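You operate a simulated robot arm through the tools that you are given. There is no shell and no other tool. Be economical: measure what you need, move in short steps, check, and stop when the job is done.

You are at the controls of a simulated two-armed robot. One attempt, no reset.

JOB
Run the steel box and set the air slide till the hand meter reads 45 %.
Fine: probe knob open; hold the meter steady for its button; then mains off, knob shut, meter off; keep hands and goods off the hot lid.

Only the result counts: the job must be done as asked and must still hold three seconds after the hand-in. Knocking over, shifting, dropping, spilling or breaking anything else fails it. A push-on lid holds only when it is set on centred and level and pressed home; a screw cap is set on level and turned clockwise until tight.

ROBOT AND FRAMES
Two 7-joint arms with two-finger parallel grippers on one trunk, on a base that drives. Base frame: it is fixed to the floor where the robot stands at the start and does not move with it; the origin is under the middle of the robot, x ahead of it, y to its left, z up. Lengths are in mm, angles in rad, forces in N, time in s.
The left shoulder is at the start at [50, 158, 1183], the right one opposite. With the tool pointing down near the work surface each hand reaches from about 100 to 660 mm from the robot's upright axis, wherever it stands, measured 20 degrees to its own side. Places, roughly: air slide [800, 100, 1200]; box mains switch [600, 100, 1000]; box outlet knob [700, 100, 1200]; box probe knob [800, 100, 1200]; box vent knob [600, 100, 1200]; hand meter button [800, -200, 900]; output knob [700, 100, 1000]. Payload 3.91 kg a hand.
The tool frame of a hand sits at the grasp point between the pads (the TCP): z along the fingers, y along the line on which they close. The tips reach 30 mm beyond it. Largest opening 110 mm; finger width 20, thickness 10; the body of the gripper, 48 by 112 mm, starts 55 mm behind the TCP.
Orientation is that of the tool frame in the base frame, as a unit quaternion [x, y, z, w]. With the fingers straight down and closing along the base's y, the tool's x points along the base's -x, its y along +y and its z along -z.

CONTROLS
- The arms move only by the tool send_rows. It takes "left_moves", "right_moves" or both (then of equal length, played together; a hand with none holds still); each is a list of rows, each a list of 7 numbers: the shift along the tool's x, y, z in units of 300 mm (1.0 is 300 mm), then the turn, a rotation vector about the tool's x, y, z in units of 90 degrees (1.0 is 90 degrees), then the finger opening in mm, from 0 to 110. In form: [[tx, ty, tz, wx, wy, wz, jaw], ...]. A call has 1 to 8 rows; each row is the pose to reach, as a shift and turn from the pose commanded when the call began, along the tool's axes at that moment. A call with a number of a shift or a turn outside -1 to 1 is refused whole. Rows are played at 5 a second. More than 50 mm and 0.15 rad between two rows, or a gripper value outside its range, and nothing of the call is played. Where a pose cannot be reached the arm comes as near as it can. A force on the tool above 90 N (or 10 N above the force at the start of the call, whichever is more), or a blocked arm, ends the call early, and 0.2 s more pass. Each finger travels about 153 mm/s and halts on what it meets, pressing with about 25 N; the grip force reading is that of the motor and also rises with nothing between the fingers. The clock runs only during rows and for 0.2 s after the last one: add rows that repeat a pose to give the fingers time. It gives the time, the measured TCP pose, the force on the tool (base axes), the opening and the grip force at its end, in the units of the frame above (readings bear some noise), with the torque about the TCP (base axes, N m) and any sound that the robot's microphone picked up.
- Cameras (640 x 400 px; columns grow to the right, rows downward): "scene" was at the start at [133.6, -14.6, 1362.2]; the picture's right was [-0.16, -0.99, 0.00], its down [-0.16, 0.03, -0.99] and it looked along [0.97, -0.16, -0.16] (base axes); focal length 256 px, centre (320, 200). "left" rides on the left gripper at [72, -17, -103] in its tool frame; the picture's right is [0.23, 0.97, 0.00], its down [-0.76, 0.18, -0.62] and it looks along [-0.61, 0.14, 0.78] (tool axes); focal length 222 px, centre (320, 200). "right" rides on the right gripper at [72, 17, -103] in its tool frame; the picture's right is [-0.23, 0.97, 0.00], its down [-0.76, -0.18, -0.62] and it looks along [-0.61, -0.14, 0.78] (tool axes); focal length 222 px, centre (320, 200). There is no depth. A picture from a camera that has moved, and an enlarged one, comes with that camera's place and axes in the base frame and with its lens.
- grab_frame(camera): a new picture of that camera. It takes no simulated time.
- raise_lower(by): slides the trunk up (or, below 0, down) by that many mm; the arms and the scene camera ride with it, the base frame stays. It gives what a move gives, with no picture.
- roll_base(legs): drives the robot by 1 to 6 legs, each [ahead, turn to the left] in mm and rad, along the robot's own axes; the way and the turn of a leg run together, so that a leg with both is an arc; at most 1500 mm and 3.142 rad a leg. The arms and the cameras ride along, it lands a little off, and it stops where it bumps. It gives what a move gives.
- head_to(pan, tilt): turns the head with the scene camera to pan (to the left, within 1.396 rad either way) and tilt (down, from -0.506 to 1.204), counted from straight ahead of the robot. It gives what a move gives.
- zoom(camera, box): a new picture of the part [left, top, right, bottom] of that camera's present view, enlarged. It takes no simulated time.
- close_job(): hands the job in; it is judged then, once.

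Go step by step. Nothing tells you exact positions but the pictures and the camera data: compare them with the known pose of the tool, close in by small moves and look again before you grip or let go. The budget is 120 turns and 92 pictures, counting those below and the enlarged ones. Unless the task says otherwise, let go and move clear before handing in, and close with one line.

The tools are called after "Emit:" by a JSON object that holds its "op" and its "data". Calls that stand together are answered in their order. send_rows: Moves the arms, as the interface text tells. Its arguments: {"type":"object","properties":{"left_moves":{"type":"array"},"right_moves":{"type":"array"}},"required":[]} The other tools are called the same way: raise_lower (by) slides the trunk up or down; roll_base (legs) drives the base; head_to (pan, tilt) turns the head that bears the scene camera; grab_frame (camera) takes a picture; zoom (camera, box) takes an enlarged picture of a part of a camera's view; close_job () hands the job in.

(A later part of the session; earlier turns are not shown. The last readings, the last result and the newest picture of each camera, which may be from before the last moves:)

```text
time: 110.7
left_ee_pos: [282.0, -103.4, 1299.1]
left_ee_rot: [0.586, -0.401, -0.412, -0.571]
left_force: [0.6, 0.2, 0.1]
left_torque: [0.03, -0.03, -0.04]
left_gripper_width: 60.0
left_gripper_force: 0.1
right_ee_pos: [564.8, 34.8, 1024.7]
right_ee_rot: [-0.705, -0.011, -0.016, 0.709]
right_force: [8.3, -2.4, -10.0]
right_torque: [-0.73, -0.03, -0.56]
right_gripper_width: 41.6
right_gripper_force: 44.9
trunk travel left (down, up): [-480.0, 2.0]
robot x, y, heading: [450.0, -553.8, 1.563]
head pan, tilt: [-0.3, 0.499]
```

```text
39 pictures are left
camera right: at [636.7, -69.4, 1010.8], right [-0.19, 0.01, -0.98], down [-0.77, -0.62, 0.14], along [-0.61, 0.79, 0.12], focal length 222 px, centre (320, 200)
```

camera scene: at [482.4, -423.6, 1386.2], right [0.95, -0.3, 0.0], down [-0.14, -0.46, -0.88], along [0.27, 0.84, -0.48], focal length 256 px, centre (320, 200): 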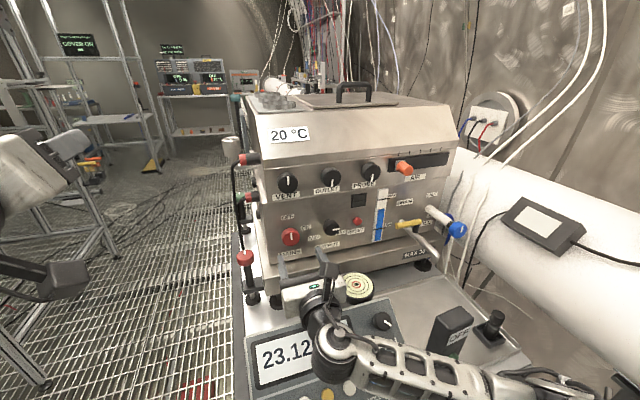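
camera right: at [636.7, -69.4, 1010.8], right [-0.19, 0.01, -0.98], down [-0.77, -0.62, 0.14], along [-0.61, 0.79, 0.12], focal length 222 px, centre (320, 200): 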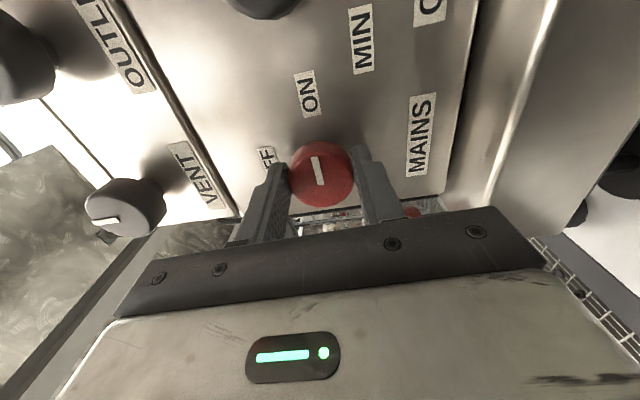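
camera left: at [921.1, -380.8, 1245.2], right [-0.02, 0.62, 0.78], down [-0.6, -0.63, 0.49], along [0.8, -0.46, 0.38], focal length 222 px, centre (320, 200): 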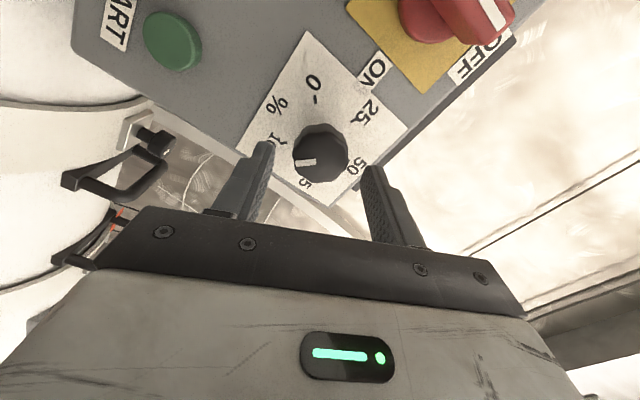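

The pointer is at ON (~89°). I'll nudge slightly further to feel the stop, then release and back away.

Emit:
{"op": "send_rows", "data": {"right_moves": [[0, 0, 0, 0, 0, 0.08, 30], [0, 0, 0, 0, 0, 0.08, 30]]}}

Emit:
{"op": "send_rows", "data": {"right_moves": [[0, 0, 0, 0, 0, -0.04, 70], [0, 0, 0, 0, 0, -0.04, 70], [0, 0, -0.15, 0, 0, -0.04, 70], [0, 0, -0.3, 0, 0, -0.04, 70]]}}

Emit:
{"op": "zoom", "data": {"camera": "scene", "box": [230, 100, 470, 280]}}

```text
time: 111.3
left_ee_pos: [283.3, -103.5, 1297.1]
left_ee_rot: [0.586, -0.402, -0.412, -0.571]
left_force: [0.4, 0.3, -0.2]
left_torque: [0.0, -0.03, 0.0]
left_gripper_width: 59.9
left_gripper_force: 0.0
right_ee_pos: [563.7, 36.6, 1024.6]
right_ee_rot: [-0.704, 0.033, 0.028, 0.709]
right_force: [8.2, -2.8, -13.9]
right_torque: [-0.59, -1.28, -0.55]
right_gripper_width: 41.8
right_gripper_force: 45.4
trunk travel left (down, up): [-480.0, 2.0]
robot x, y, heading: [454.3, -552.1, 1.565]
head pan, tilt: [-0.3, 0.499]
```

```text
time: 112.3
left_ee_pos: [280.9, -106.5, 1299.1]
left_ee_rot: [0.586, -0.4, -0.412, -0.571]
left_force: [1.2, -0.8, -0.5]
left_torque: [-0.01, -0.02, 0.04]
left_gripper_width: 60.2
left_gripper_force: 0.1
right_ee_pos: [562.6, -56.9, 1028.1]
right_ee_rot: [-0.702, 0.01, 0.007, 0.712]
right_force: [-0.4, -0.1, -0.5]
right_torque: [0.0, 0.02, 0.0]
right_gripper_width: 69.8
right_gripper_force: 0.0
trunk travel left (down, up): [-480.0, 2.0]
robot x, y, heading: [456.2, -550.4, 1.559]
head pan, tilt: [-0.3, 0.499]
```

```text
2.22 times, centred on (350, 190) of scene
camera zoom: at [482.9, -424.3, 1386.3], right [0.95, -0.3, 0.0], down [-0.15, -0.46, -0.88], along [0.27, 0.84, -0.48], focal length 569 px, centre (253, 222)
```

zoom: 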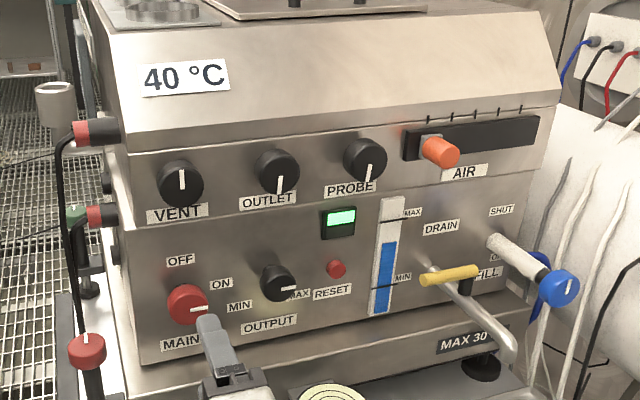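

The box is running (40 °C, green lamp). Next is the meter, near (820, -195), top z about 950. I'll turn the right hand to point down (lifting it), back off, and face the meter.

Emit:
{"op": "send_rows", "data": {"right_moves": [[0, -0.083, -0.042, -0.051, 0.051, 0.051, 70], [0, -0.167, -0.083, -0.103, 0.103, 0.103, 70], [0, -0.25, -0.125, -0.154, 0.154, 0.154, 70], [0, -0.333, -0.167, -0.205, 0.205, 0.205, 70], [0, -0.417, -0.208, -0.257, 0.257, 0.257, 70], [0, -0.5, -0.25, -0.308, 0.308, 0.308, 70], [0, -0.583, -0.292, -0.359, 0.359, 0.359, 70], [0, -0.667, -0.333, -0.411, 0.411, 0.411, 70]]}}

Emit:
{"op": "send_rows", "data": {"right_moves": [[0, 0, 0, -0.051, 0.051, 0.051, 70], [0, 0, 0, -0.103, 0.103, 0.103, 70], [0, 0, 0, -0.154, 0.154, 0.154, 70], [0, 0, 0, -0.205, 0.205, 0.205, 70], [0, 0, 0, -0.257, 0.257, 0.257, 70], [0, 0, 0, -0.308, 0.308, 0.308, 70], [0, 0, 0, -0.359, 0.359, 0.359, 70]]}}

Emit:
{"op": "roll_base", "data": {"legs": [[-40, 0], [0, -0.7]]}}

Emit:
{"op": "head_to", "data": {"pan": 0.0, "tilt": 0.65}}

Emit:
{"op": "grab_frame", "data": {"camera": "scene"}}

```text
time: 113.1
left_ee_pos: [282.7, -103.6, 1297.8]
left_ee_rot: [0.586, -0.401, -0.411, -0.572]
left_force: [-0.2, -0.3, 0.0]
left_torque: [0.0, 0.02, -0.01]
left_gripper_width: 60.1
left_gripper_force: 0.0
right_ee_pos: [598.1, -94.7, 1067.3]
right_ee_rot: [0.773, -0.102, 0.074, -0.622]
right_force: [-0.2, -0.4, 0.2]
right_torque: [0.02, 0.01, 0.01]
right_gripper_width: 70.0
right_gripper_force: 0.0
trunk travel left (down, up): [-480.0, 2.0]
robot x, y, heading: [452.3, -550.4, 1.56]
head pan, tilt: [-0.3, 0.499]
stopped in row 4 (right hand): the arm was blocked; the commanded pose is now the measured one
```

```text
time: 113.8
left_ee_pos: [281.0, -105.4, 1298.4]
left_ee_rot: [0.585, -0.401, -0.411, -0.573]
left_force: [0.0, 0.2, -0.3]
left_torque: [0.01, -0.02, -0.01]
left_gripper_width: 60.2
left_gripper_force: 0.0
right_ee_pos: [635.3, -93.3, 1059.0]
right_ee_rot: [0.787, -0.176, 0.15, -0.572]
right_force: [0.6, 0.0, 0.0]
right_torque: [0.0, 0.0, 0.04]
right_gripper_width: 69.9
right_gripper_force: 0.0
trunk travel left (down, up): [-480.0, 2.0]
robot x, y, heading: [451.9, -549.4, 1.564]
head pan, tilt: [-0.3, 0.499]
stopped in row 3 (right hand): the arm was blocked; the commanded pose is now the measured one
```

```text
time: 116.5
left_ee_pos: [606.6, -139.4, 1298.6]
left_ee_rot: [-0.414, 0.577, 0.192, 0.678]
left_force: [-0.3, -0.1, 1.1]
left_torque: [0.02, -0.02, 0.03]
left_gripper_width: 60.1
left_gripper_force: 0.2
right_ee_pos: [885.1, -355.6, 1056.4]
right_ee_rot: [0.681, -0.433, 0.337, -0.485]
right_force: [-0.6, 0.1, -0.8]
right_torque: [0.01, 0.02, 0.01]
right_gripper_width: 69.8
right_gripper_force: 0.0
trunk travel left (down, up): [-480.0, 2.0]
robot x, y, heading: [453.5, -594.5, 0.865]
head pan, tilt: [-0.3, 0.499]
```

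```text
time: 117.3
left_ee_pos: [606.5, -139.5, 1299.1]
left_ee_rot: [-0.414, 0.576, 0.193, 0.677]
left_force: [0.6, 0.1, 0.2]
left_torque: [0.0, 0.02, 0.03]
left_gripper_width: 60.4
left_gripper_force: 0.0
right_ee_pos: [887.4, -356.8, 1057.7]
right_ee_rot: [0.681, -0.434, 0.336, -0.486]
right_force: [-0.7, 0.6, -0.1]
right_torque: [-0.01, -0.01, 0.01]
right_gripper_width: 70.0
right_gripper_force: 0.1
trunk travel left (down, up): [-480.0, 2.0]
robot x, y, heading: [451.5, -590.1, 0.872]
head pan, tilt: [0.0, 0.649]
```

```text
37 pictures are left
camera scene: at [536.8, -493.7, 1372.8], right [0.76, -0.65, 0.0], down [-0.39, -0.46, -0.8], along [0.52, 0.61, -0.6], focal length 256 px, centre (320, 200)
```

scene: 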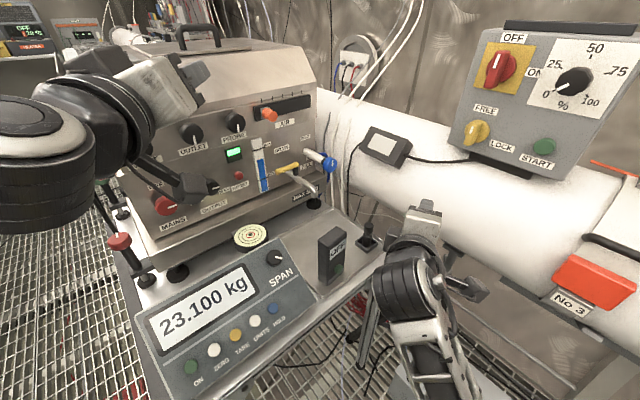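

The meter still stands; the arm was briefly blocked but nothing seems moved. I'll zoom in on the meter to get its pose.

Emit:
{"op": "zoom", "data": {"camera": "scene", "box": [290, 200, 410, 300]}}

```text
4.00 times, centred on (350, 250) of scene
camera zoom: at [536.8, -493.7, 1372.8], right [0.76, -0.65, 0.0], down [-0.39, -0.46, -0.8], along [0.52, 0.61, -0.6], focal length 1024 px, centre (200, 0)
```

zoom: 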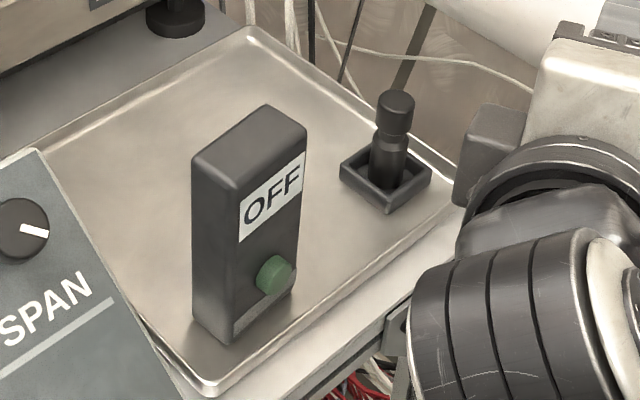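

The meter is about 60 wide (x), 34 deep (y), face to -y at y≈-208, top z≈950. Left hand will hold it from above gripping front-to-back; first I turn it downward over the meter.

Emit:
{"op": "send_rows", "data": {"left_moves": [[0.04, -0.02, 0.02, 0.0206, 0.0722, 0.0441, 70], [0.08, -0.04, 0.04, 0.0411, 0.1444, 0.0882, 80], [0.12, -0.06, 0.06, 0.0617, 0.2166, 0.1323, 80], [0.16, -0.08, 0.08, 0.0822, 0.2888, 0.1764, 80], [0.2, -0.1, 0.1, 0.1028, 0.361, 0.2205, 80], [0.24, -0.12, 0.12, 0.1233, 0.4332, 0.2646, 80], [0.28, -0.14, 0.14, 0.1439, 0.5054, 0.3087, 80], [0.32, -0.16, 0.16, 0.1644, 0.5776, 0.3528, 80]]}}

Emit:
{"op": "send_rows", "data": {"left_moves": [[0, 0, 0, 0.0206, 0.0722, 0.0441, 80], [0, 0, 0, 0.0411, 0.1444, 0.0882, 80], [0, 0, 0, 0.0617, 0.2166, 0.1323, 80], [0, 0, 0, 0.0822, 0.2888, 0.1764, 80], [0, 0, 0, 0.1028, 0.361, 0.2205, 80], [0, 0, 0, 0.1233, 0.4332, 0.2646, 80]]}}

Emit:
{"op": "grab_frame", "data": {"camera": "scene"}}

```text
time: 119.1
left_ee_pos: [697.4, -150.6, 1223.6]
left_ee_rot: [-0.201, 0.918, 0.093, 0.33]
left_force: [-0.3, 0.6, 0.2]
left_torque: [-0.02, -0.01, -0.03]
left_gripper_width: 79.8
left_gripper_force: 0.1
right_ee_pos: [886.4, -355.7, 1057.5]
right_ee_rot: [0.681, -0.433, 0.336, -0.486]
right_force: [0.5, -0.2, -0.2]
right_torque: [-0.03, -0.01, -0.01]
right_gripper_width: 70.0
right_gripper_force: 0.1
trunk travel left (down, up): [-480.0, 2.0]
robot x, y, heading: [451.6, -590.0, 0.863]
head pan, tilt: [0.0, 0.649]
```

```text
time: 120.5
left_ee_pos: [696.3, -149.6, 1224.6]
left_ee_rot: [-0.016, 0.999, 0.007, 0.028]
left_force: [0.1, -0.8, -0.3]
left_torque: [0.0, 0.03, -0.01]
left_gripper_width: 79.9
left_gripper_force: 0.1
left hand out of reach, approached as far as the arm can: row 6
right_ee_pos: [886.0, -355.8, 1058.1]
right_ee_rot: [0.68, -0.434, 0.336, -0.486]
right_force: [0.3, -0.1, 0.2]
right_torque: [-0.02, 0.0, 0.01]
right_gripper_width: 70.2
right_gripper_force: 0.2
trunk travel left (down, up): [-480.0, 2.0]
robot x, y, heading: [452.4, -592.7, 0.87]
head pan, tilt: [0.0, 0.649]
```

```text
35 pictures are left
camera scene: at [536.3, -493.7, 1372.8], right [0.76, -0.65, 0.0], down [-0.39, -0.46, -0.8], along [0.52, 0.61, -0.6], focal length 256 px, centre (320, 200)
```

scene: 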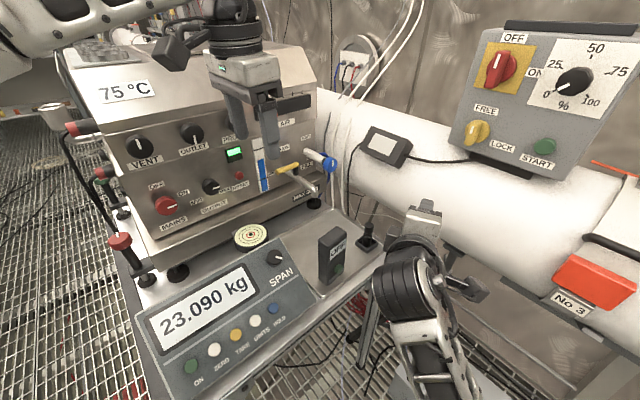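

The left hand now points down; the lid is at 75 °C so I keep clear. I'll move it over the meter and look with the left wrist camera.

Emit:
{"op": "send_rows", "data": {"left_moves": [[-0.075, -0.023, 0.07, 0, 0.01, 0, 80], [-0.15, -0.046, 0.14, 0, 0.02, 0, 80], [-0.225, -0.069, 0.21, 0, 0.036, 0, 80], [-0.3, -0.092, 0.31, 0, 0.036, 0, 80], [-0.375, -0.115, 0.41, 0, 0.036, 0, 80], [-0.447, -0.137, 0.51, 0, 0.036, 0, 80], [-0.447, -0.137, 0.51, 0, 0.036, 0, 80]]}}

Emit:
{"op": "grab_frame", "data": {"camera": "left"}}

```text
time: 122.1
left_ee_pos: [789.2, -198.6, 1064.6]
left_ee_rot: [-0.017, 1.0, 0.007, -0.001]
left_force: [0.6, -0.2, 0.3]
left_torque: [0.06, 0.05, -0.03]
left_gripper_width: 80.1
left_gripper_force: 0.2
left hand out of reach, approached as far as the arm can: row 3, 4, 5, 6, 7
right_ee_pos: [887.8, -357.3, 1056.9]
right_ee_rot: [0.681, -0.434, 0.336, -0.485]
right_force: [0.4, 0.8, -0.5]
right_torque: [0.0, 0.02, 0.06]
right_gripper_width: 69.9
right_gripper_force: 0.0
trunk travel left (down, up): [-480.0, 2.0]
robot x, y, heading: [457.0, -591.0, 0.873]
head pan, tilt: [0.0, 0.649]
```

```text
34 pictures are left
camera left: at [718.0, -218.7, 1166.6], right [-0.26, 0.97, 0.01], down [0.76, 0.19, 0.63], along [0.6, 0.17, -0.78], focal length 222 px, centre (320, 200)
```

left: 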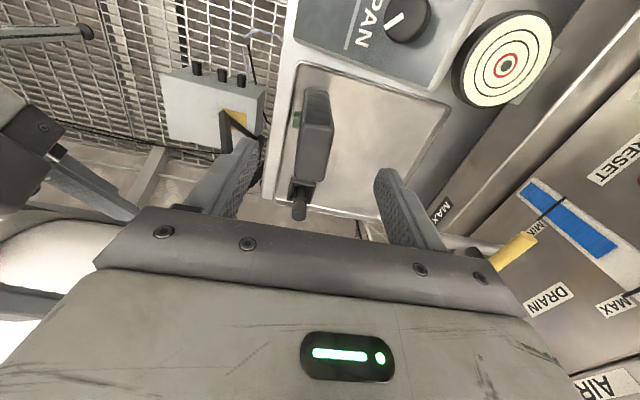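

I can see the meter from above. I'll zoom to place its top precisely.

Emit:
{"op": "zoom", "data": {"camera": "left", "box": [240, 60, 400, 220]}}

```text
2.50 times, centred on (320, 140) of left
camera zoom: at [718.0, -218.7, 1166.6], right [-0.26, 0.97, 0.01], down [0.76, 0.19, 0.63], along [0.6, 0.17, -0.78], focal length 555 px, centre (320, 350)
```

zoom: 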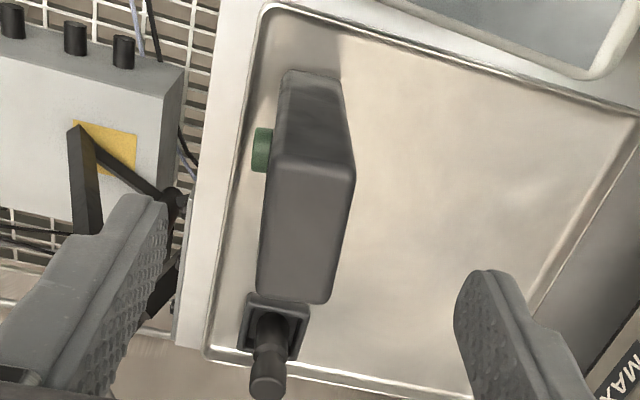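

Refined: button at (826, -219, 862), meter centre (828, -195), top z≈950. Before shifting the base, I'll reorient the right hand (the presser) to point along +y with its camera on top.

Emit:
{"op": "send_rows", "data": {"right_moves": [[0.018, 0.034, -0.025, 0.0489, -0.0291, -0.064, 50], [0.035, 0.067, -0.05, 0.0978, -0.0582, -0.128, 30], [0.053, 0.1, -0.075, 0.1466, -0.0872, -0.192, 10], [0.07, 0.135, -0.1, 0.1955, -0.1163, -0.256, 0], [0.088, 0.168, -0.125, 0.2443, -0.1453, -0.32, 0], [0.105, 0.2, -0.15, 0.2932, -0.1744, -0.384, 0], [0.123, 0.235, -0.175, 0.3421, -0.2035, -0.448, 0], [0.141, 0.269, -0.199, 0.391, -0.2325, -0.512, 0]]}}

Emit:
{"op": "send_rows", "data": {"right_moves": [[0, 0, 0, 0.0489, -0.0291, -0.064, 0], [0, 0, 0, 0.0978, -0.0582, -0.128, 0], [0, 0, 0, 0.1466, -0.0872, -0.192, 0], [0, 0, 0, 0.1955, -0.1163, -0.256, 0], [0, 0, 0, 0.2443, -0.1453, -0.32, 0], [0, 0, 0, 0.2932, -0.1744, -0.384, 0], [0, 0, 0, 0.342, -0.2035, -0.448, 0]]}}

Emit:
{"op": "grab_frame", "data": {"camera": "scene"}}

```text
time: 123.9
left_ee_pos: [788.6, -199.0, 1063.8]
left_ee_rot: [-0.016, 1.0, 0.007, 0.001]
left_force: [0.6, -0.5, -0.2]
left_torque: [-0.01, -0.02, -0.04]
left_gripper_width: 80.2
left_gripper_force: 0.0
right_ee_pos: [827.1, -428.9, 1001.2]
right_ee_rot: [0.667, 0.073, 0.483, -0.563]
right_force: [0.1, -0.1, -0.1]
right_torque: [-0.04, 0.01, 0.0]
right_gripper_width: 0.2
right_gripper_force: 25.3
trunk travel left (down, up): [-480.0, 2.0]
robot x, y, heading: [451.2, -589.7, 0.866]
head pan, tilt: [0.0, 0.649]
```

```text
time: 125.5
left_ee_pos: [787.7, -197.8, 1064.1]
left_ee_rot: [-0.017, 1.0, 0.007, 0.0]
left_force: [0.3, 0.1, 0.4]
left_torque: [-0.02, -0.02, 0.0]
left_gripper_width: 80.1
left_gripper_force: 0.0
right_ee_pos: [828.5, -429.1, 1000.0]
right_ee_rot: [0.498, 0.503, 0.5, -0.499]
right_force: [-1.0, -0.1, -0.2]
right_torque: [0.01, 0.02, -0.01]
right_gripper_width: 0.0
right_gripper_force: 25.5
trunk travel left (down, up): [-480.0, 2.0]
robot x, y, heading: [452.5, -588.5, 0.868]
head pan, tilt: [0.0, 0.649]
```

```text
32 pictures are left
camera scene: at [536.8, -493.6, 1372.8], right [0.76, -0.65, 0.0], down [-0.39, -0.46, -0.8], along [0.51, 0.61, -0.6], focal length 256 px, centre (320, 200)
```

scene: 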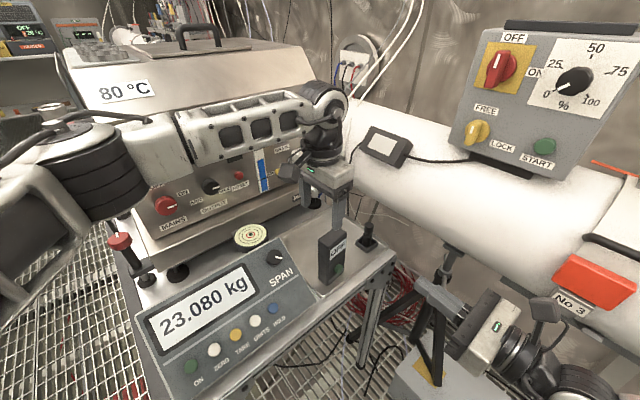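

Both hands are oriented. I'll lower the trunk 80 mm so the left arm can reach further, and drive 30 mm forward.

Emit:
{"op": "raise_lower", "data": {"by": -80}}

Emit:
{"op": "roll_base", "data": {"legs": [[30, 0]]}}

Emit:
{"op": "send_rows", "data": {"left_moves": [[-0.03, -0.04, 0, 0, 0, 0, 80], [-0.06, -0.085, 0, 0, 0, 0, 80], [-0.08, -0.085, 0.04, 0, 0, 0, 80], [-0.08, -0.085, 0.06, 0, 0, 0, 80]]}}

Emit:
{"op": "grab_frame", "data": {"camera": "left"}}

```text
time: 126.7
left_ee_pos: [787.3, -199.0, 984.7]
left_ee_rot: [-0.016, 1.0, 0.007, 0.001]
left_force: [-0.5, -0.2, -0.6]
left_torque: [0.04, 0.0, 0.01]
left_gripper_width: 80.0
left_gripper_force: 0.1
right_ee_pos: [830.0, -429.0, 921.0]
right_ee_rot: [0.499, 0.501, 0.5, -0.5]
right_force: [0.5, 0.0, 0.2]
right_torque: [0.0, -0.03, 0.01]
right_gripper_width: 0.0
right_gripper_force: 25.5
trunk travel left (down, up): [-400.0, 82.0]
robot x, y, heading: [454.0, -590.2, 0.867]
head pan, tilt: [0.0, 0.649]
```

```text
time: 127.5
left_ee_pos: [808.1, -175.0, 982.7]
left_ee_rot: [-0.017, 1.0, 0.007, 0.0]
left_force: [0.3, -0.3, -0.4]
left_torque: [-0.03, 0.01, 0.03]
left_gripper_width: 80.0
left_gripper_force: 0.1
right_ee_pos: [848.8, -406.5, 920.5]
right_ee_rot: [0.498, 0.502, 0.5, -0.5]
right_force: [0.4, 0.9, 0.2]
right_torque: [0.02, -0.01, -0.01]
right_gripper_width: 0.0
right_gripper_force: 25.1
trunk travel left (down, up): [-400.0, 82.0]
robot x, y, heading: [471.3, -569.0, 0.873]
head pan, tilt: [0.0, 0.649]
```

```text
time: 128.5
left_ee_pos: [831.9, -201.1, 967.0]
left_ee_rot: [-0.017, 1.0, 0.007, 0.0]
left_force: [-0.8, 0.8, 0.6]
left_torque: [0.02, 0.01, 0.01]
left_gripper_width: 79.8
left_gripper_force: 0.1
right_ee_pos: [848.0, -405.7, 920.8]
right_ee_rot: [0.499, 0.501, 0.501, -0.499]
right_force: [-0.9, 1.1, -0.5]
right_torque: [0.01, -0.01, 0.05]
right_gripper_width: 0.2
right_gripper_force: 25.5
trunk travel left (down, up): [-400.0, 82.0]
robot x, y, heading: [472.1, -567.0, 0.863]
head pan, tilt: [0.0, 0.649]
```

```text
31 pictures are left
camera left: at [760.6, -220.6, 1068.7], right [-0.26, 0.97, 0.01], down [0.76, 0.19, 0.63], along [0.6, 0.17, -0.78], focal length 222 px, centre (320, 200)
```

left: 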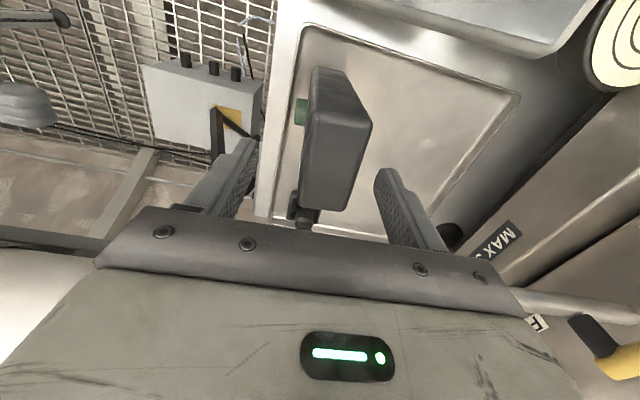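

The meter is between the fingers. I'll centre, lower 30 mm and close on it.

Emit:
{"op": "send_rows", "data": {"left_moves": [[0.013, 0.02, 0, 0, 0, -0.042, 80], [0.013, 0.02, 0.1, 0, 0, -0.042, 80], [0.013, 0.02, 0.1, 0, 0, -0.042, 45], [0.013, 0.02, 0.1, 0, 0, -0.042, 38], [0.013, 0.02, 0.1, 0, 0, -0.042, 30], [0.013, 0.02, 0.1, 0, 0, -0.042, 30]]}}

Emit:
{"op": "grab_frame", "data": {"camera": "right"}}

```text
time: 129.9
left_ee_pos: [828.1, -194.3, 935.3]
left_ee_rot: [-0.049, 0.999, 0.006, 0.001]
left_force: [0.4, -1.9, 0.3]
left_torque: [0.01, 0.01, -0.01]
left_gripper_width: 35.7
left_gripper_force: 24.8
right_ee_pos: [849.0, -406.7, 921.0]
right_ee_rot: [0.498, 0.502, 0.501, -0.499]
right_force: [0.0, -0.2, 0.5]
right_torque: [0.01, 0.03, -0.02]
right_gripper_width: 0.1
right_gripper_force: 25.5
trunk travel left (down, up): [-400.0, 82.0]
robot x, y, heading: [471.3, -566.2, 0.871]
head pan, tilt: [0.0, 0.649]
```

```text
30 pictures are left
camera right: at [864.7, -511.1, 994.1], right [0.97, 0.0, -0.22], down [-0.17, -0.62, -0.76], along [-0.14, 0.78, -0.61], focal length 222 px, centre (320, 200)
```

right: 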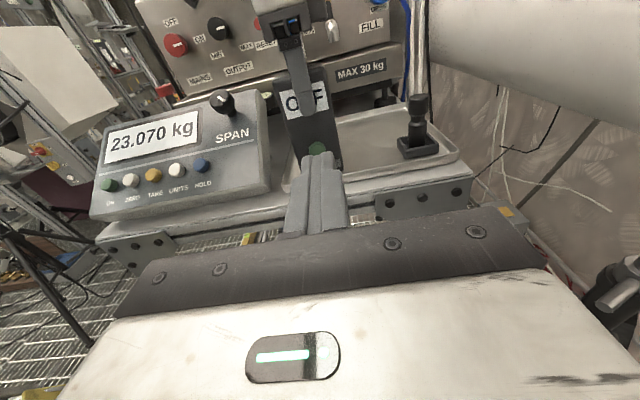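

The meter is held. The button is at about (828, -219, 860); I'll bring the right fingertips in front of it.

Emit:
{"op": "send_rows", "data": {"right_moves": [[-0.068, -0.023, 0.08, 0, 0, 0, 0], [-0.135, -0.047, 0.17, 0, 0, 0, 0], [-0.203, -0.07, 0.27, 0, 0, 0, 0], [-0.203, -0.07, 0.37, 0, 0, 0, 0], [-0.203, -0.07, 0.47, 0, 0, 0, 0], [-0.203, -0.07, 0.47, 0, 0, 0, 0]]}}

Emit:
{"op": "grab_frame", "data": {"camera": "right"}}

```text
time: 131.3
left_ee_pos: [827.5, -192.1, 935.6]
left_ee_rot: [-0.05, 0.999, 0.007, 0.0]
left_force: [-0.8, -0.9, -0.1]
left_torque: [-0.12, 0.03, -0.06]
left_gripper_width: 35.8
left_gripper_force: 24.8
right_ee_pos: [825.7, -265.1, 859.6]
right_ee_rot: [0.498, 0.502, 0.5, -0.5]
right_force: [0.3, 0.4, -0.5]
right_torque: [0.0, 0.05, 0.0]
right_gripper_width: 0.0
right_gripper_force: 24.8
trunk travel left (down, up): [-400.0, 82.0]
robot x, y, heading: [474.3, -568.7, 0.869]
head pan, tilt: [0.0, 0.649]
```

```text
29 pictures are left
camera right: at [843.7, -369.3, 933.5], right [0.97, 0.0, -0.22], down [-0.17, -0.62, -0.76], along [-0.14, 0.78, -0.61], focal length 222 px, centre (320, 200)
```

right: 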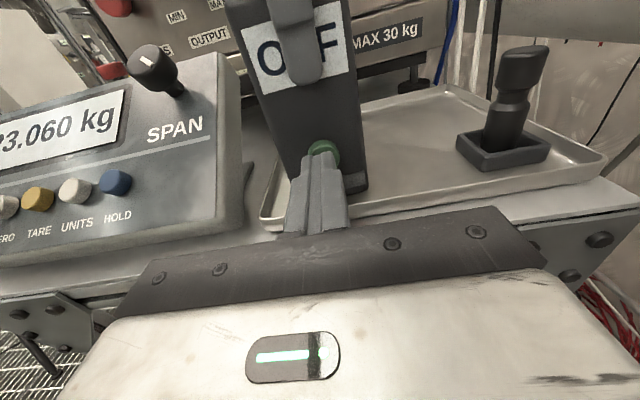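

Aligned. Now pressing in small steps.

Emit:
{"op": "send_rows", "data": {"right_moves": [[0.006, 0.008, 0.03, 0, 0, 0, 0], [0.006, 0.008, 0.05, 0, 0, 0, 0], [0.006, 0.008, 0.065, 0, 0, 0, 0], [0.006, 0.008, 0.065, 0, 0, 0, 0]]}}

Emit:
{"op": "zoom", "data": {"camera": "right", "box": [220, 0, 400, 200]}}

```text
time: 132.3
left_ee_pos: [827.3, -192.7, 935.1]
left_ee_rot: [-0.051, 0.999, 0.008, 0.001]
left_force: [1.4, 2.4, 0.2]
left_torque: [0.26, -0.11, 0.03]
left_gripper_width: 35.9
left_gripper_force: 25.1
right_ee_pos: [829.1, -245.3, 862.2]
right_ee_rot: [0.499, 0.501, 0.5, -0.499]
right_force: [-1.6, -4.7, -0.1]
right_torque: [-0.01, -0.02, 0.08]
right_gripper_width: 0.2
right_gripper_force: 24.8
trunk travel left (down, up): [-400.0, 82.0]
robot x, y, heading: [472.2, -567.2, 0.87]
head pan, tilt: [0.0, 0.649]
heard: click
```

```text
2.00 times, centred on (310, 100) of right
camera zoom: at [846.0, -350.3, 935.1], right [0.97, 0.0, -0.22], down [-0.17, -0.62, -0.76], along [-0.14, 0.78, -0.61], focal length 444 px, centre (340, 400)
```

zoom: 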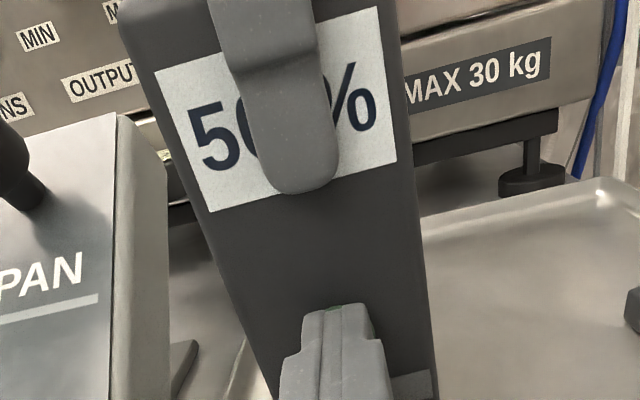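

It clicked and reads "5? %". I'll retreat the right hand, release the meter and lift the left hand clear.

Emit:
{"op": "send_rows", "data": {"right_moves": [[0, 0, -0.06, 0, 0, 0, 0], [0, 0, -0.15, 0, 0, 0, 0], [0, 0, -0.3, 0, 0, 0, 0], [0.1, 0, -0.42, 0, 0, 0, 0], [0.2, 0, -0.5, 0, 0, 0, 0]]}}

Emit:
{"op": "send_rows", "data": {"left_moves": [[0, 0, 0, 0, 0, 0, 50], [0, 0, 0, 0, 0, 0, 80], [0, 0, -0.1, 0, 0, 0, 80], [0, 0, -0.2, 0, 0, 0, 80], [0, 0, -0.35, 0, 0, 0, 80], [0, 0, -0.5, 0, 0, 0, 80]]}}

Emit:
{"op": "grab_frame", "data": {"camera": "scene"}}

```text
time: 133.5
left_ee_pos: [826.6, -193.5, 936.8]
left_ee_rot: [-0.05, 0.999, 0.006, 0.001]
left_force: [-0.1, -0.6, 0.5]
left_torque: [-0.08, 0.04, -0.05]
left_gripper_width: 35.7
left_gripper_force: 24.5
right_ee_pos: [829.2, -396.6, 922.4]
right_ee_rot: [0.498, 0.502, 0.5, -0.5]
right_force: [0.5, -0.5, 0.3]
right_torque: [0.0, -0.03, 0.0]
right_gripper_width: 0.1
right_gripper_force: 25.5
trunk travel left (down, up): [-400.0, 82.0]
robot x, y, heading: [471.3, -570.1, 0.867]
head pan, tilt: [0.0, 0.649]
```

```text
time: 134.9
left_ee_pos: [827.3, -194.7, 1085.9]
left_ee_rot: [-0.049, 0.999, 0.007, 0.001]
left_force: [0.3, 0.7, -0.2]
left_torque: [-0.01, -0.02, 0.0]
left_gripper_width: 80.0
left_gripper_force: 0.2
right_ee_pos: [828.2, -395.6, 922.7]
right_ee_rot: [0.498, 0.502, 0.5, -0.5]
right_force: [0.4, 0.0, 0.2]
right_torque: [-0.04, 0.03, 0.02]
right_gripper_width: 0.0
right_gripper_force: 25.2
trunk travel left (down, up): [-400.0, 82.0]
robot x, y, heading: [474.1, -569.4, 0.866]
head pan, tilt: [0.0, 0.649]
```

```text
27 pictures are left
camera scene: at [555.9, -471.2, 1292.8], right [0.76, -0.65, 0.0], down [-0.39, -0.46, -0.8], along [0.52, 0.61, -0.6], focal length 256 px, centre (320, 200)
```

scene: 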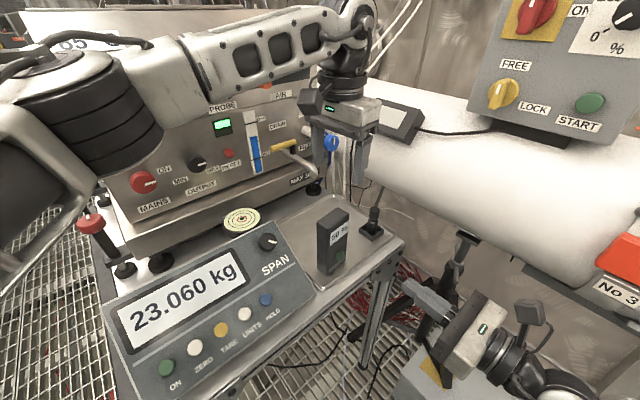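

The meter stands on. Now I'll raise the trunk, tuck the left arm, lift the right hand, and turn back to face the panel.

Emit:
{"op": "raise_lower", "data": {"by": 80}}

Emit:
{"op": "send_rows", "data": {"left_moves": [[0.095, -0.02, -0.035, 0, 0, 0, 80], [0.19, -0.045, -0.07, 0, 0, 0, 80], [0.285, -0.07, -0.105, 0, 0, 0, 80], [0.38, -0.09, -0.14, 0, 0, 0, 80], [0.475, -0.11, -0.175, 0, 0, 0, 80], [0.57, -0.13, -0.21, 0, 0, 0, 80], [0.665, -0.16, -0.245, 0, 0, 0, 80], [0.757, -0.18, -0.28, 0, 0, 0, 80]], "right_moves": [[0.06, 0, 0, 0, 0, 0, 20], [0.12, 0, 0, 0, 0, 0, 40], [0.18, 0, 0, 0, 0, 0, 60], [0.24, 0, 0, 0, 0, 0, 60], [0.3, 0, 0, 0, 0, 0, 60], [0.36, 0, 0, 0, 0, 0, 60], [0.42, 0, 0, 0, 0, 0, 60], [0.5, 0, 0, 0, 0, 0, 60]]}}

Emit:
{"op": "roll_base", "data": {"legs": [[-30, 0], [0, 0.69]]}}

Emit:
{"op": "head_to", "data": {"pan": -0.4, "tilt": 0.55}}

Emit:
{"op": "grab_frame", "data": {"camera": "scene"}}

```text
time: 136.1
left_ee_pos: [828.1, -195.2, 1165.6]
left_ee_rot: [-0.05, 0.999, 0.005, 0.001]
left_force: [-0.3, 0.5, 0.1]
left_torque: [0.01, 0.02, -0.02]
left_gripper_width: 80.0
left_gripper_force: 0.1
right_ee_pos: [829.7, -394.8, 1002.3]
right_ee_rot: [0.499, 0.501, 0.501, -0.498]
right_force: [-0.4, 0.3, -0.4]
right_torque: [-0.01, -0.02, 0.0]
right_gripper_width: 0.1
right_gripper_force: 24.2
trunk travel left (down, up): [-480.0, 2.0]
robot x, y, heading: [470.4, -567.7, 0.872]
head pan, tilt: [0.0, 0.649]
```

```text
time: 137.9
left_ee_pos: [605.9, -271.7, 1248.8]
left_ee_rot: [-0.05, 0.999, 0.006, 0.0]
left_force: [0.1, 0.8, 0.4]
left_torque: [0.04, -0.01, -0.02]
left_gripper_width: 80.1
left_gripper_force: 0.1
right_ee_pos: [844.6, -386.2, 1143.3]
right_ee_rot: [0.498, 0.501, 0.5, -0.5]
right_force: [0.1, -0.2, 0.4]
right_torque: [-0.03, -0.02, 0.02]
right_gripper_width: 59.7
right_gripper_force: 0.0
right hand out of reach, approached as far as the arm can: row 7, 8
trunk travel left (down, up): [-480.0, 2.0]
robot x, y, heading: [475.6, -566.2, 0.868]
head pan, tilt: [0.0, 0.649]
```

```text
time: 140.6
left_ee_pos: [371.0, -275.7, 1248.5]
left_ee_rot: [-0.381, 0.925, 0.006, -0.001]
left_force: [0.3, -0.5, 0.9]
left_torque: [0.0, 0.01, -0.03]
left_gripper_width: 79.9
left_gripper_force: 0.0
right_ee_pos: [627.1, -213.5, 1143.2]
right_ee_rot: [0.301, 0.64, 0.304, -0.639]
right_force: [-0.3, 0.3, 0.2]
right_torque: [-0.01, 0.0, 0.01]
right_gripper_width: 60.0
right_gripper_force: 0.0
trunk travel left (down, up): [-480.0, 2.0]
robot x, y, heading: [451.2, -591.3, 1.549]
head pan, tilt: [0.0, 0.649]
```

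```text
time: 141.4
left_ee_pos: [370.9, -276.6, 1249.0]
left_ee_rot: [-0.381, 0.924, 0.006, -0.002]
left_force: [-0.1, 0.2, 0.5]
left_torque: [0.0, 0.03, 0.0]
left_gripper_width: 80.1
left_gripper_force: 0.1
right_ee_pos: [627.1, -214.1, 1142.4]
right_ee_rot: [0.302, 0.639, 0.303, -0.639]
right_force: [0.0, 0.0, 0.5]
right_torque: [0.05, -0.01, 0.01]
right_gripper_width: 59.8
right_gripper_force: 0.1
trunk travel left (down, up): [-480.0, 2.0]
robot x, y, heading: [454.0, -587.5, 1.557]
head pan, tilt: [-0.4, 0.55]
```

```text
26 pictures are left
camera scene: at [491.8, -468.5, 1381.6], right [0.91, -0.41, 0.0], down [-0.21, -0.48, -0.85], along [0.35, 0.78, -0.52], focal length 256 px, centre (320, 200)
```

scene: 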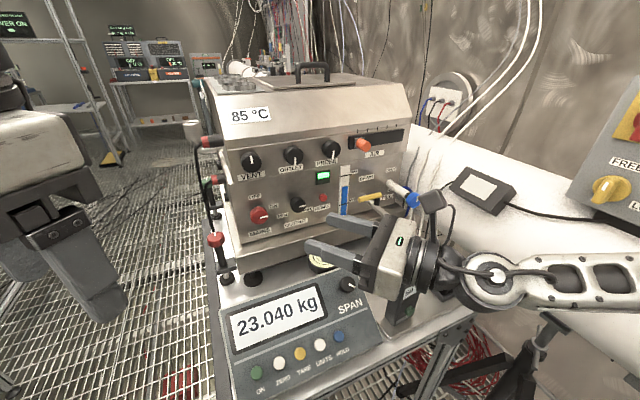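

Facing the panel again at 85 °C. I'll drive 38 mm closer and bring the right hand in front of the AIR slide knob, yawed straight.

Emit:
{"op": "roll_base", "data": {"legs": [[36, 0]]}}

Emit:
{"op": "send_rows", "data": {"right_moves": [[0.01, 0.103, -0.016, -0.055, 0, 0, 60], [0.02, 0.206, -0.033, -0.11, 0, 0, 60], [0.03, 0.309, -0.05, -0.165, 0, 0, 60], [0.04, 0.411, -0.066, -0.22, 0, 0, 60], [0.05, 0.514, -0.082, -0.275, 0, 0, 60], [0.06, 0.617, -0.1, -0.33, 0, 0, 60], [0.07, 0.72, -0.116, -0.385, 0, 0, 60], [0.083, 0.823, -0.132, -0.44, 0, 0, 60]]}}

Emit:
{"op": "grab_frame", "data": {"camera": "right"}}

Emit:
{"op": "zoom", "data": {"camera": "scene", "box": [240, 120, 500, 320]}}

```text
time: 142.3
left_ee_pos: [372.5, -239.5, 1248.8]
left_ee_rot: [-0.382, 0.924, 0.006, -0.002]
left_force: [-0.4, 0.8, -0.4]
left_torque: [-0.04, 0.02, -0.02]
left_gripper_width: 80.0
left_gripper_force: 0.0
right_ee_pos: [628.8, -176.5, 1141.8]
right_ee_rot: [0.301, 0.64, 0.304, -0.638]
right_force: [0.4, 0.4, -0.5]
right_torque: [0.01, -0.01, 0.0]
right_gripper_width: 59.9
right_gripper_force: 0.0
trunk travel left (down, up): [-480.0, 2.0]
robot x, y, heading: [449.0, -553.6, 1.555]
head pan, tilt: [-0.4, 0.55]
```

```text
time: 144.1
left_ee_pos: [372.7, -240.7, 1249.9]
left_ee_rot: [-0.381, 0.925, 0.006, -0.002]
left_force: [0.3, 0.5, 0.4]
left_torque: [-0.01, -0.01, -0.04]
left_gripper_width: 79.9
left_gripper_force: 0.2
right_ee_pos: [845.5, -51.2, 1168.2]
right_ee_rot: [0.5, 0.499, 0.502, -0.499]
right_force: [0.2, 0.3, 0.7]
right_torque: [0.0, 0.01, 0.01]
right_gripper_width: 60.1
right_gripper_force: 0.1
trunk travel left (down, up): [-480.0, 2.0]
robot x, y, heading: [452.9, -559.3, 1.551]
head pan, tilt: [-0.4, 0.55]
```

```text
25 pictures are left
camera right: at [860.3, -156.5, 1241.4], right [0.97, 0.0, -0.22], down [-0.18, -0.62, -0.76], along [-0.14, 0.78, -0.61], focal length 222 px, centre (320, 200)
```

right: 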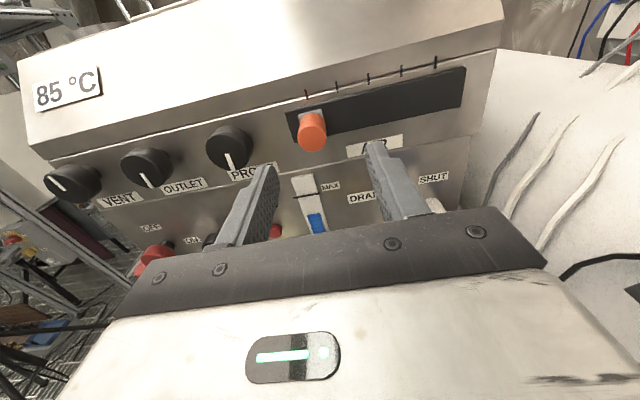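

```text
2.00 times, centred on (370, 220) of scene
camera zoom: at [492.9, -432.6, 1381.6], right [0.91, -0.41, 0.0], down [-0.21, -0.48, -0.85], along [0.35, 0.78, -0.52], focal length 512 px, centre (220, 160)
```

zoom: 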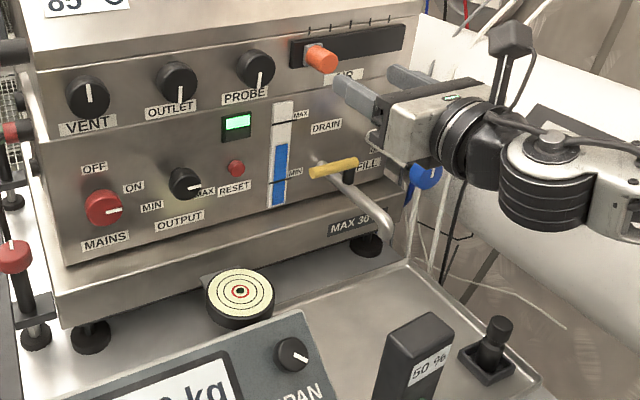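

The meter reads 50 % with the slide at the first tick. The slide knob is at (834, 42, 1163); ticks are about 30 mm apart. I'll grip the knob.

Emit:
{"op": "send_rows", "data": {"right_moves": [[-0.013, -0.038, 0.12, 0, 0, 0, 60], [-0.013, -0.038, 0.25, 0, 0, 0, 60], [-0.013, -0.038, 0.25, 0, 0, 0, 40], [-0.013, -0.038, 0.25, 0, 0, 0, 20], [-0.013, -0.038, 0.25, 0, 0, 0, 20]]}}

Emit:
{"op": "grab_frame", "data": {"camera": "right"}}

```text
time: 145.3
left_ee_pos: [372.8, -240.8, 1248.3]
left_ee_rot: [-0.381, 0.925, 0.006, -0.003]
left_force: [0.5, 0.7, 0.7]
left_torque: [-0.04, -0.01, 0.0]
left_gripper_width: 80.2
left_gripper_force: 0.0
right_ee_pos: [835.4, 24.2, 1165.5]
right_ee_rot: [0.499, 0.499, 0.503, -0.5]
right_force: [7.7, 4.5, 2.3]
right_torque: [-0.01, -0.05, 0.41]
right_gripper_width: 24.8
right_gripper_force: 45.0
trunk travel left (down, up): [-480.0, 2.0]
robot x, y, heading: [455.1, -551.4, 1.55]
head pan, tilt: [-0.4, 0.55]
```

```text
23 pictures are left
camera right: at [851.8, -81.4, 1238.0], right [0.97, -0.01, -0.22], down [-0.18, -0.62, -0.76], along [-0.13, 0.79, -0.6], focal length 222 px, centre (320, 200)
```

right: 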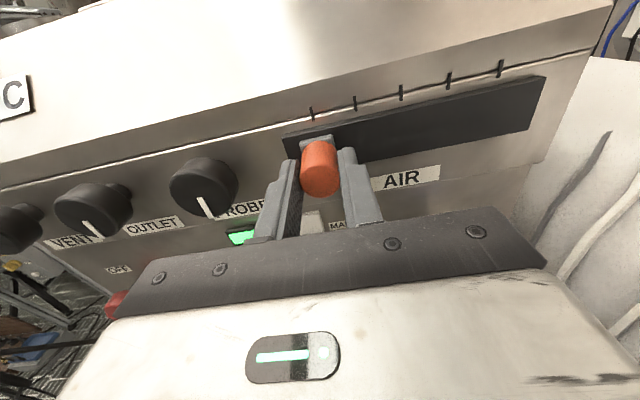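

Gripped. I'll slide it 20 mm to the right and read the meter.

Emit:
{"op": "send_rows", "data": {"right_moves": [[0, 0.02, 0, 0, 0, 0, 15], [0, 0.04, 0, 0, 0, 0, 15], [0, 0.067, 0, 0, 0, 0, 15], [0, 0.067, 0, 0, 0, 0, 15], [0, 0.067, 0, 0, 0, 0, 15], [0, 0.067, 0, 0, 0, 0, 15]]}}

Emit:
{"op": "zoom", "data": {"camera": "scene", "box": [320, 120, 520, 320]}}

```text
time: 146.7
left_ee_pos: [371.4, -240.0, 1249.7]
left_ee_rot: [-0.381, 0.925, 0.006, -0.001]
left_force: [-0.7, -0.4, 1.5]
left_torque: [0.01, 0.0, 0.01]
left_gripper_width: 80.1
left_gripper_force: 0.1
right_ee_pos: [852.8, 24.1, 1164.9]
right_ee_rot: [0.498, 0.499, 0.503, -0.5]
right_force: [0.7, 9.7, 5.9]
right_torque: [0.19, 0.07, 0.59]
right_gripper_width: 24.4
right_gripper_force: 45.3
trunk travel left (down, up): [-480.0, 2.0]
robot x, y, heading: [450.5, -555.8, 1.55]
head pan, tilt: [-0.4, 0.55]
```

```text
2.00 times, centred on (420, 220) of scene
camera zoom: at [492.2, -431.8, 1381.5], right [0.91, -0.41, 0.0], down [-0.21, -0.48, -0.85], along [0.35, 0.78, -0.52], focal length 512 px, centre (120, 160)
```

zoom: 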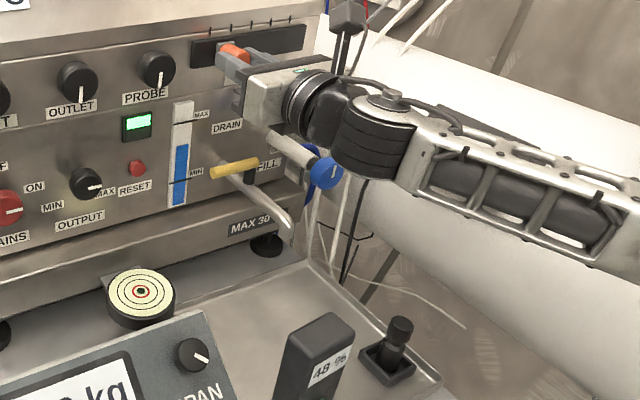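

The meter now reads about 48 %. I'll wait a few seconds for it to settle and zoom tighter.

Emit:
{"op": "send_rows", "data": {"right_moves": [[0, 0, 0, 0, 0, 0, 15], [0, 0, 0, 0, 0, 0, 15], [0, 0, 0, 0, 0, 0, 15], [0, 0, 0, 0, 0, 0, 15], [0, 0, 0, 0, 0, 0, 15], [0, 0, 0, 0, 0, 0, 15], [0, 0, 0, 0, 0, 0, 15], [0, 0, 0, 0, 0, 0, 15]]}}

Emit:
{"op": "send_rows", "data": {"right_moves": [[0, 0, 0, 0, 0, 0, 15], [0, 0, 0, 0, 0, 0, 15], [0, 0, 0, 0, 0, 0, 15], [0, 0, 0, 0, 0, 0, 15], [0, 0, 0, 0, 0, 0, 15], [0, 0, 0, 0, 0, 0, 15], [0, 0, 0, 0, 0, 0, 15], [0, 0, 0, 0, 0, 0, 15]]}}

Emit:
{"op": "zoom", "data": {"camera": "scene", "box": [450, 260, 530, 320]}}

```text
time: 148.5
left_ee_pos: [370.9, -239.7, 1248.8]
left_ee_rot: [-0.381, 0.925, 0.006, -0.002]
left_force: [-0.6, -0.8, -0.2]
left_torque: [0.01, -0.04, -0.03]
left_gripper_width: 80.1
left_gripper_force: 0.0
right_ee_pos: [853.1, 22.8, 1165.5]
right_ee_rot: [0.499, 0.499, 0.502, -0.499]
right_force: [-1.1, 11.8, 9.8]
right_torque: [0.23, -0.02, 0.52]
right_gripper_width: 24.6
right_gripper_force: 44.9
trunk travel left (down, up): [-480.0, 2.0]
robot x, y, heading: [452.9, -555.0, 1.55]
head pan, tilt: [-0.4, 0.55]
```

```text
time: 150.3
left_ee_pos: [370.8, -241.8, 1248.2]
left_ee_rot: [-0.381, 0.925, 0.006, -0.002]
left_force: [0.2, 0.1, 0.9]
left_torque: [0.02, 0.0, -0.01]
left_gripper_width: 79.8
left_gripper_force: 0.1
right_ee_pos: [852.4, 23.7, 1164.3]
right_ee_rot: [0.499, 0.499, 0.502, -0.499]
right_force: [0.2, 11.5, 9.1]
right_torque: [0.21, -0.05, 0.57]
right_gripper_width: 24.5
right_gripper_force: 44.9
trunk travel left (down, up): [-480.0, 2.0]
robot x, y, heading: [453.5, -557.4, 1.551]
head pan, tilt: [-0.4, 0.55]
```

```text
6.67 times, centred on (490, 290) of scene
camera zoom: at [492.0, -432.0, 1381.5], right [0.91, -0.41, 0.0], down [-0.21, -0.48, -0.85], along [0.35, 0.78, -0.52], focal length 1706 px, centre (-813, -400)
```

zoom: 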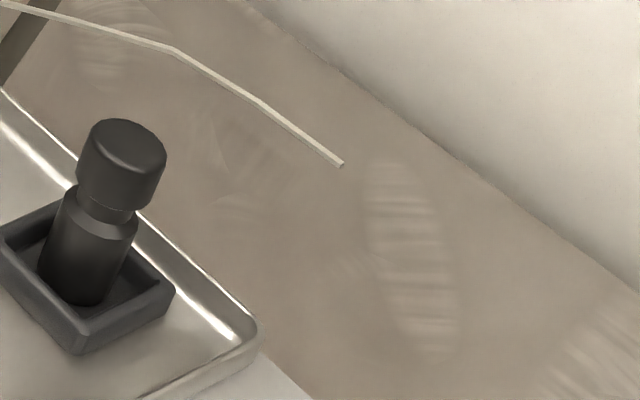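

I aimed the zoom wrongly; the meter display is at about (422, 302).

Emit:
{"op": "zoom", "data": {"camera": "scene", "box": [390, 282, 454, 322]}}

```text
10.00 times, centred on (422, 302) of scene
camera zoom: at [492.0, -432.0, 1381.5], right [0.91, -0.41, 0.0], down [-0.21, -0.48, -0.85], along [0.35, 0.78, -0.52], focal length 2559 px, centre (-700, -820)
```

zoom: 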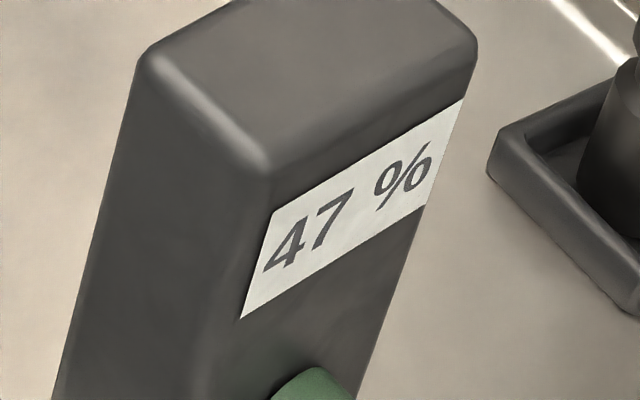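

It reads 47 % after settling somewhat. I'll slide another 8 mm and wait.

Emit:
{"op": "send_rows", "data": {"right_moves": [[0, 0.015, 0, 0, 0, 0, 15], [0, 0.028, 0, 0, 0, 0, 15], [0, 0.028, 0, 0, 0, 0, 15], [0, 0.028, 0, 0, 0, 0, 15], [0, 0.028, 0, 0, 0, 0, 15], [0, 0.028, 0, 0, 0, 0, 15], [0, 0.028, 0, 0, 0, 0, 15], [0, 0.028, 0, 0, 0, 0, 15]]}}

Emit:
{"op": "send_rows", "data": {"right_moves": [[0, 0, 0, 0, 0, 0, 15], [0, 0, 0, 0, 0, 0, 15], [0, 0, 0, 0, 0, 0, 15], [0, 0, 0, 0, 0, 0, 15], [0, 0, 0, 0, 0, 0, 15], [0, 0, 0, 0, 0, 0, 15], [0, 0, 0, 0, 0, 0, 15], [0, 0, 0, 0, 0, 0, 15]]}}

Emit:
{"op": "send_rows", "data": {"right_moves": [[0, 0, 0, 0, 0, 0, 15], [0, 0, 0, 0, 0, 0, 15], [0, 0, 0, 0, 0, 0, 15], [0, 0, 0, 0, 0, 0, 15], [0, 0, 0, 0, 0, 0, 15], [0, 0, 0, 0, 0, 0, 15], [0, 0, 0, 0, 0, 0, 15], [0, 0, 0, 0, 0, 0, 15]]}}

Emit:
{"op": "zoom", "data": {"camera": "scene", "box": [390, 282, 454, 322]}}

```text
time: 152.1
left_ee_pos: [370.7, -239.2, 1248.7]
left_ee_rot: [-0.381, 0.924, 0.006, -0.001]
left_force: [0.3, -0.6, -0.6]
left_torque: [-0.02, 0.02, 0.0]
left_gripper_width: 79.8
left_gripper_force: 0.2
right_ee_pos: [861.5, 22.9, 1164.5]
right_ee_rot: [0.5, 0.499, 0.502, -0.499]
right_force: [-0.4, 9.4, 6.7]
right_torque: [0.15, -0.05, 0.49]
right_gripper_width: 24.7
right_gripper_force: 44.9
trunk travel left (down, up): [-480.0, 2.0]
robot x, y, heading: [452.4, -555.6, 1.55]
head pan, tilt: [-0.4, 0.55]
```

```text
time: 153.9
left_ee_pos: [371.9, -239.8, 1249.3]
left_ee_rot: [-0.381, 0.925, 0.006, -0.001]
left_force: [0.0, -0.4, 0.0]
left_torque: [-0.02, 0.01, 0.01]
left_gripper_width: 80.2
left_gripper_force: 0.0
right_ee_pos: [861.2, 23.4, 1164.9]
right_ee_rot: [0.499, 0.5, 0.502, -0.5]
right_force: [-0.7, 8.2, 4.2]
right_torque: [0.08, -0.02, 0.49]
right_gripper_width: 24.7
right_gripper_force: 43.9
trunk travel left (down, up): [-480.0, 2.0]
robot x, y, heading: [456.8, -554.2, 1.551]
head pan, tilt: [-0.4, 0.55]
```

```text
time: 155.7
left_ee_pos: [372.0, -239.8, 1249.0]
left_ee_rot: [-0.381, 0.925, 0.006, -0.001]
left_force: [-0.6, 0.0, -0.2]
left_torque: [0.02, -0.02, -0.03]
left_gripper_width: 79.9
left_gripper_force: 0.1
right_ee_pos: [861.7, 22.9, 1164.8]
right_ee_rot: [0.5, 0.499, 0.502, -0.499]
right_force: [-0.2, 6.3, 2.9]
right_torque: [0.05, -0.02, 0.53]
right_gripper_width: 25.0
right_gripper_force: 45.2
trunk travel left (down, up): [-480.0, 2.0]
robot x, y, heading: [454.4, -556.5, 1.548]
head pan, tilt: [-0.4, 0.55]
```

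```text
10.00 times, centred on (422, 302) of scene
camera zoom: at [492.5, -432.1, 1381.5], right [0.91, -0.41, 0.0], down [-0.21, -0.48, -0.85], along [0.35, 0.78, -0.52], focal length 2559 px, centre (-700, -820)
```

zoom: 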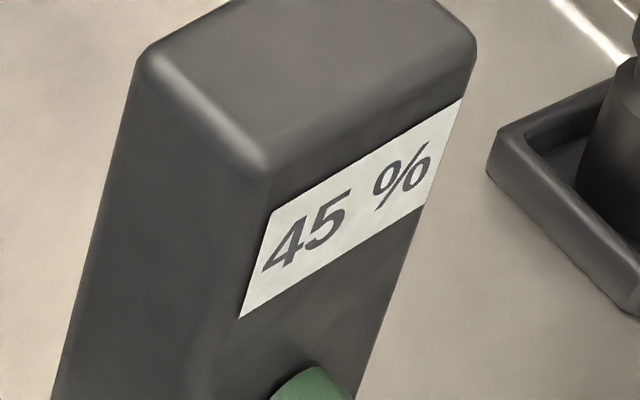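

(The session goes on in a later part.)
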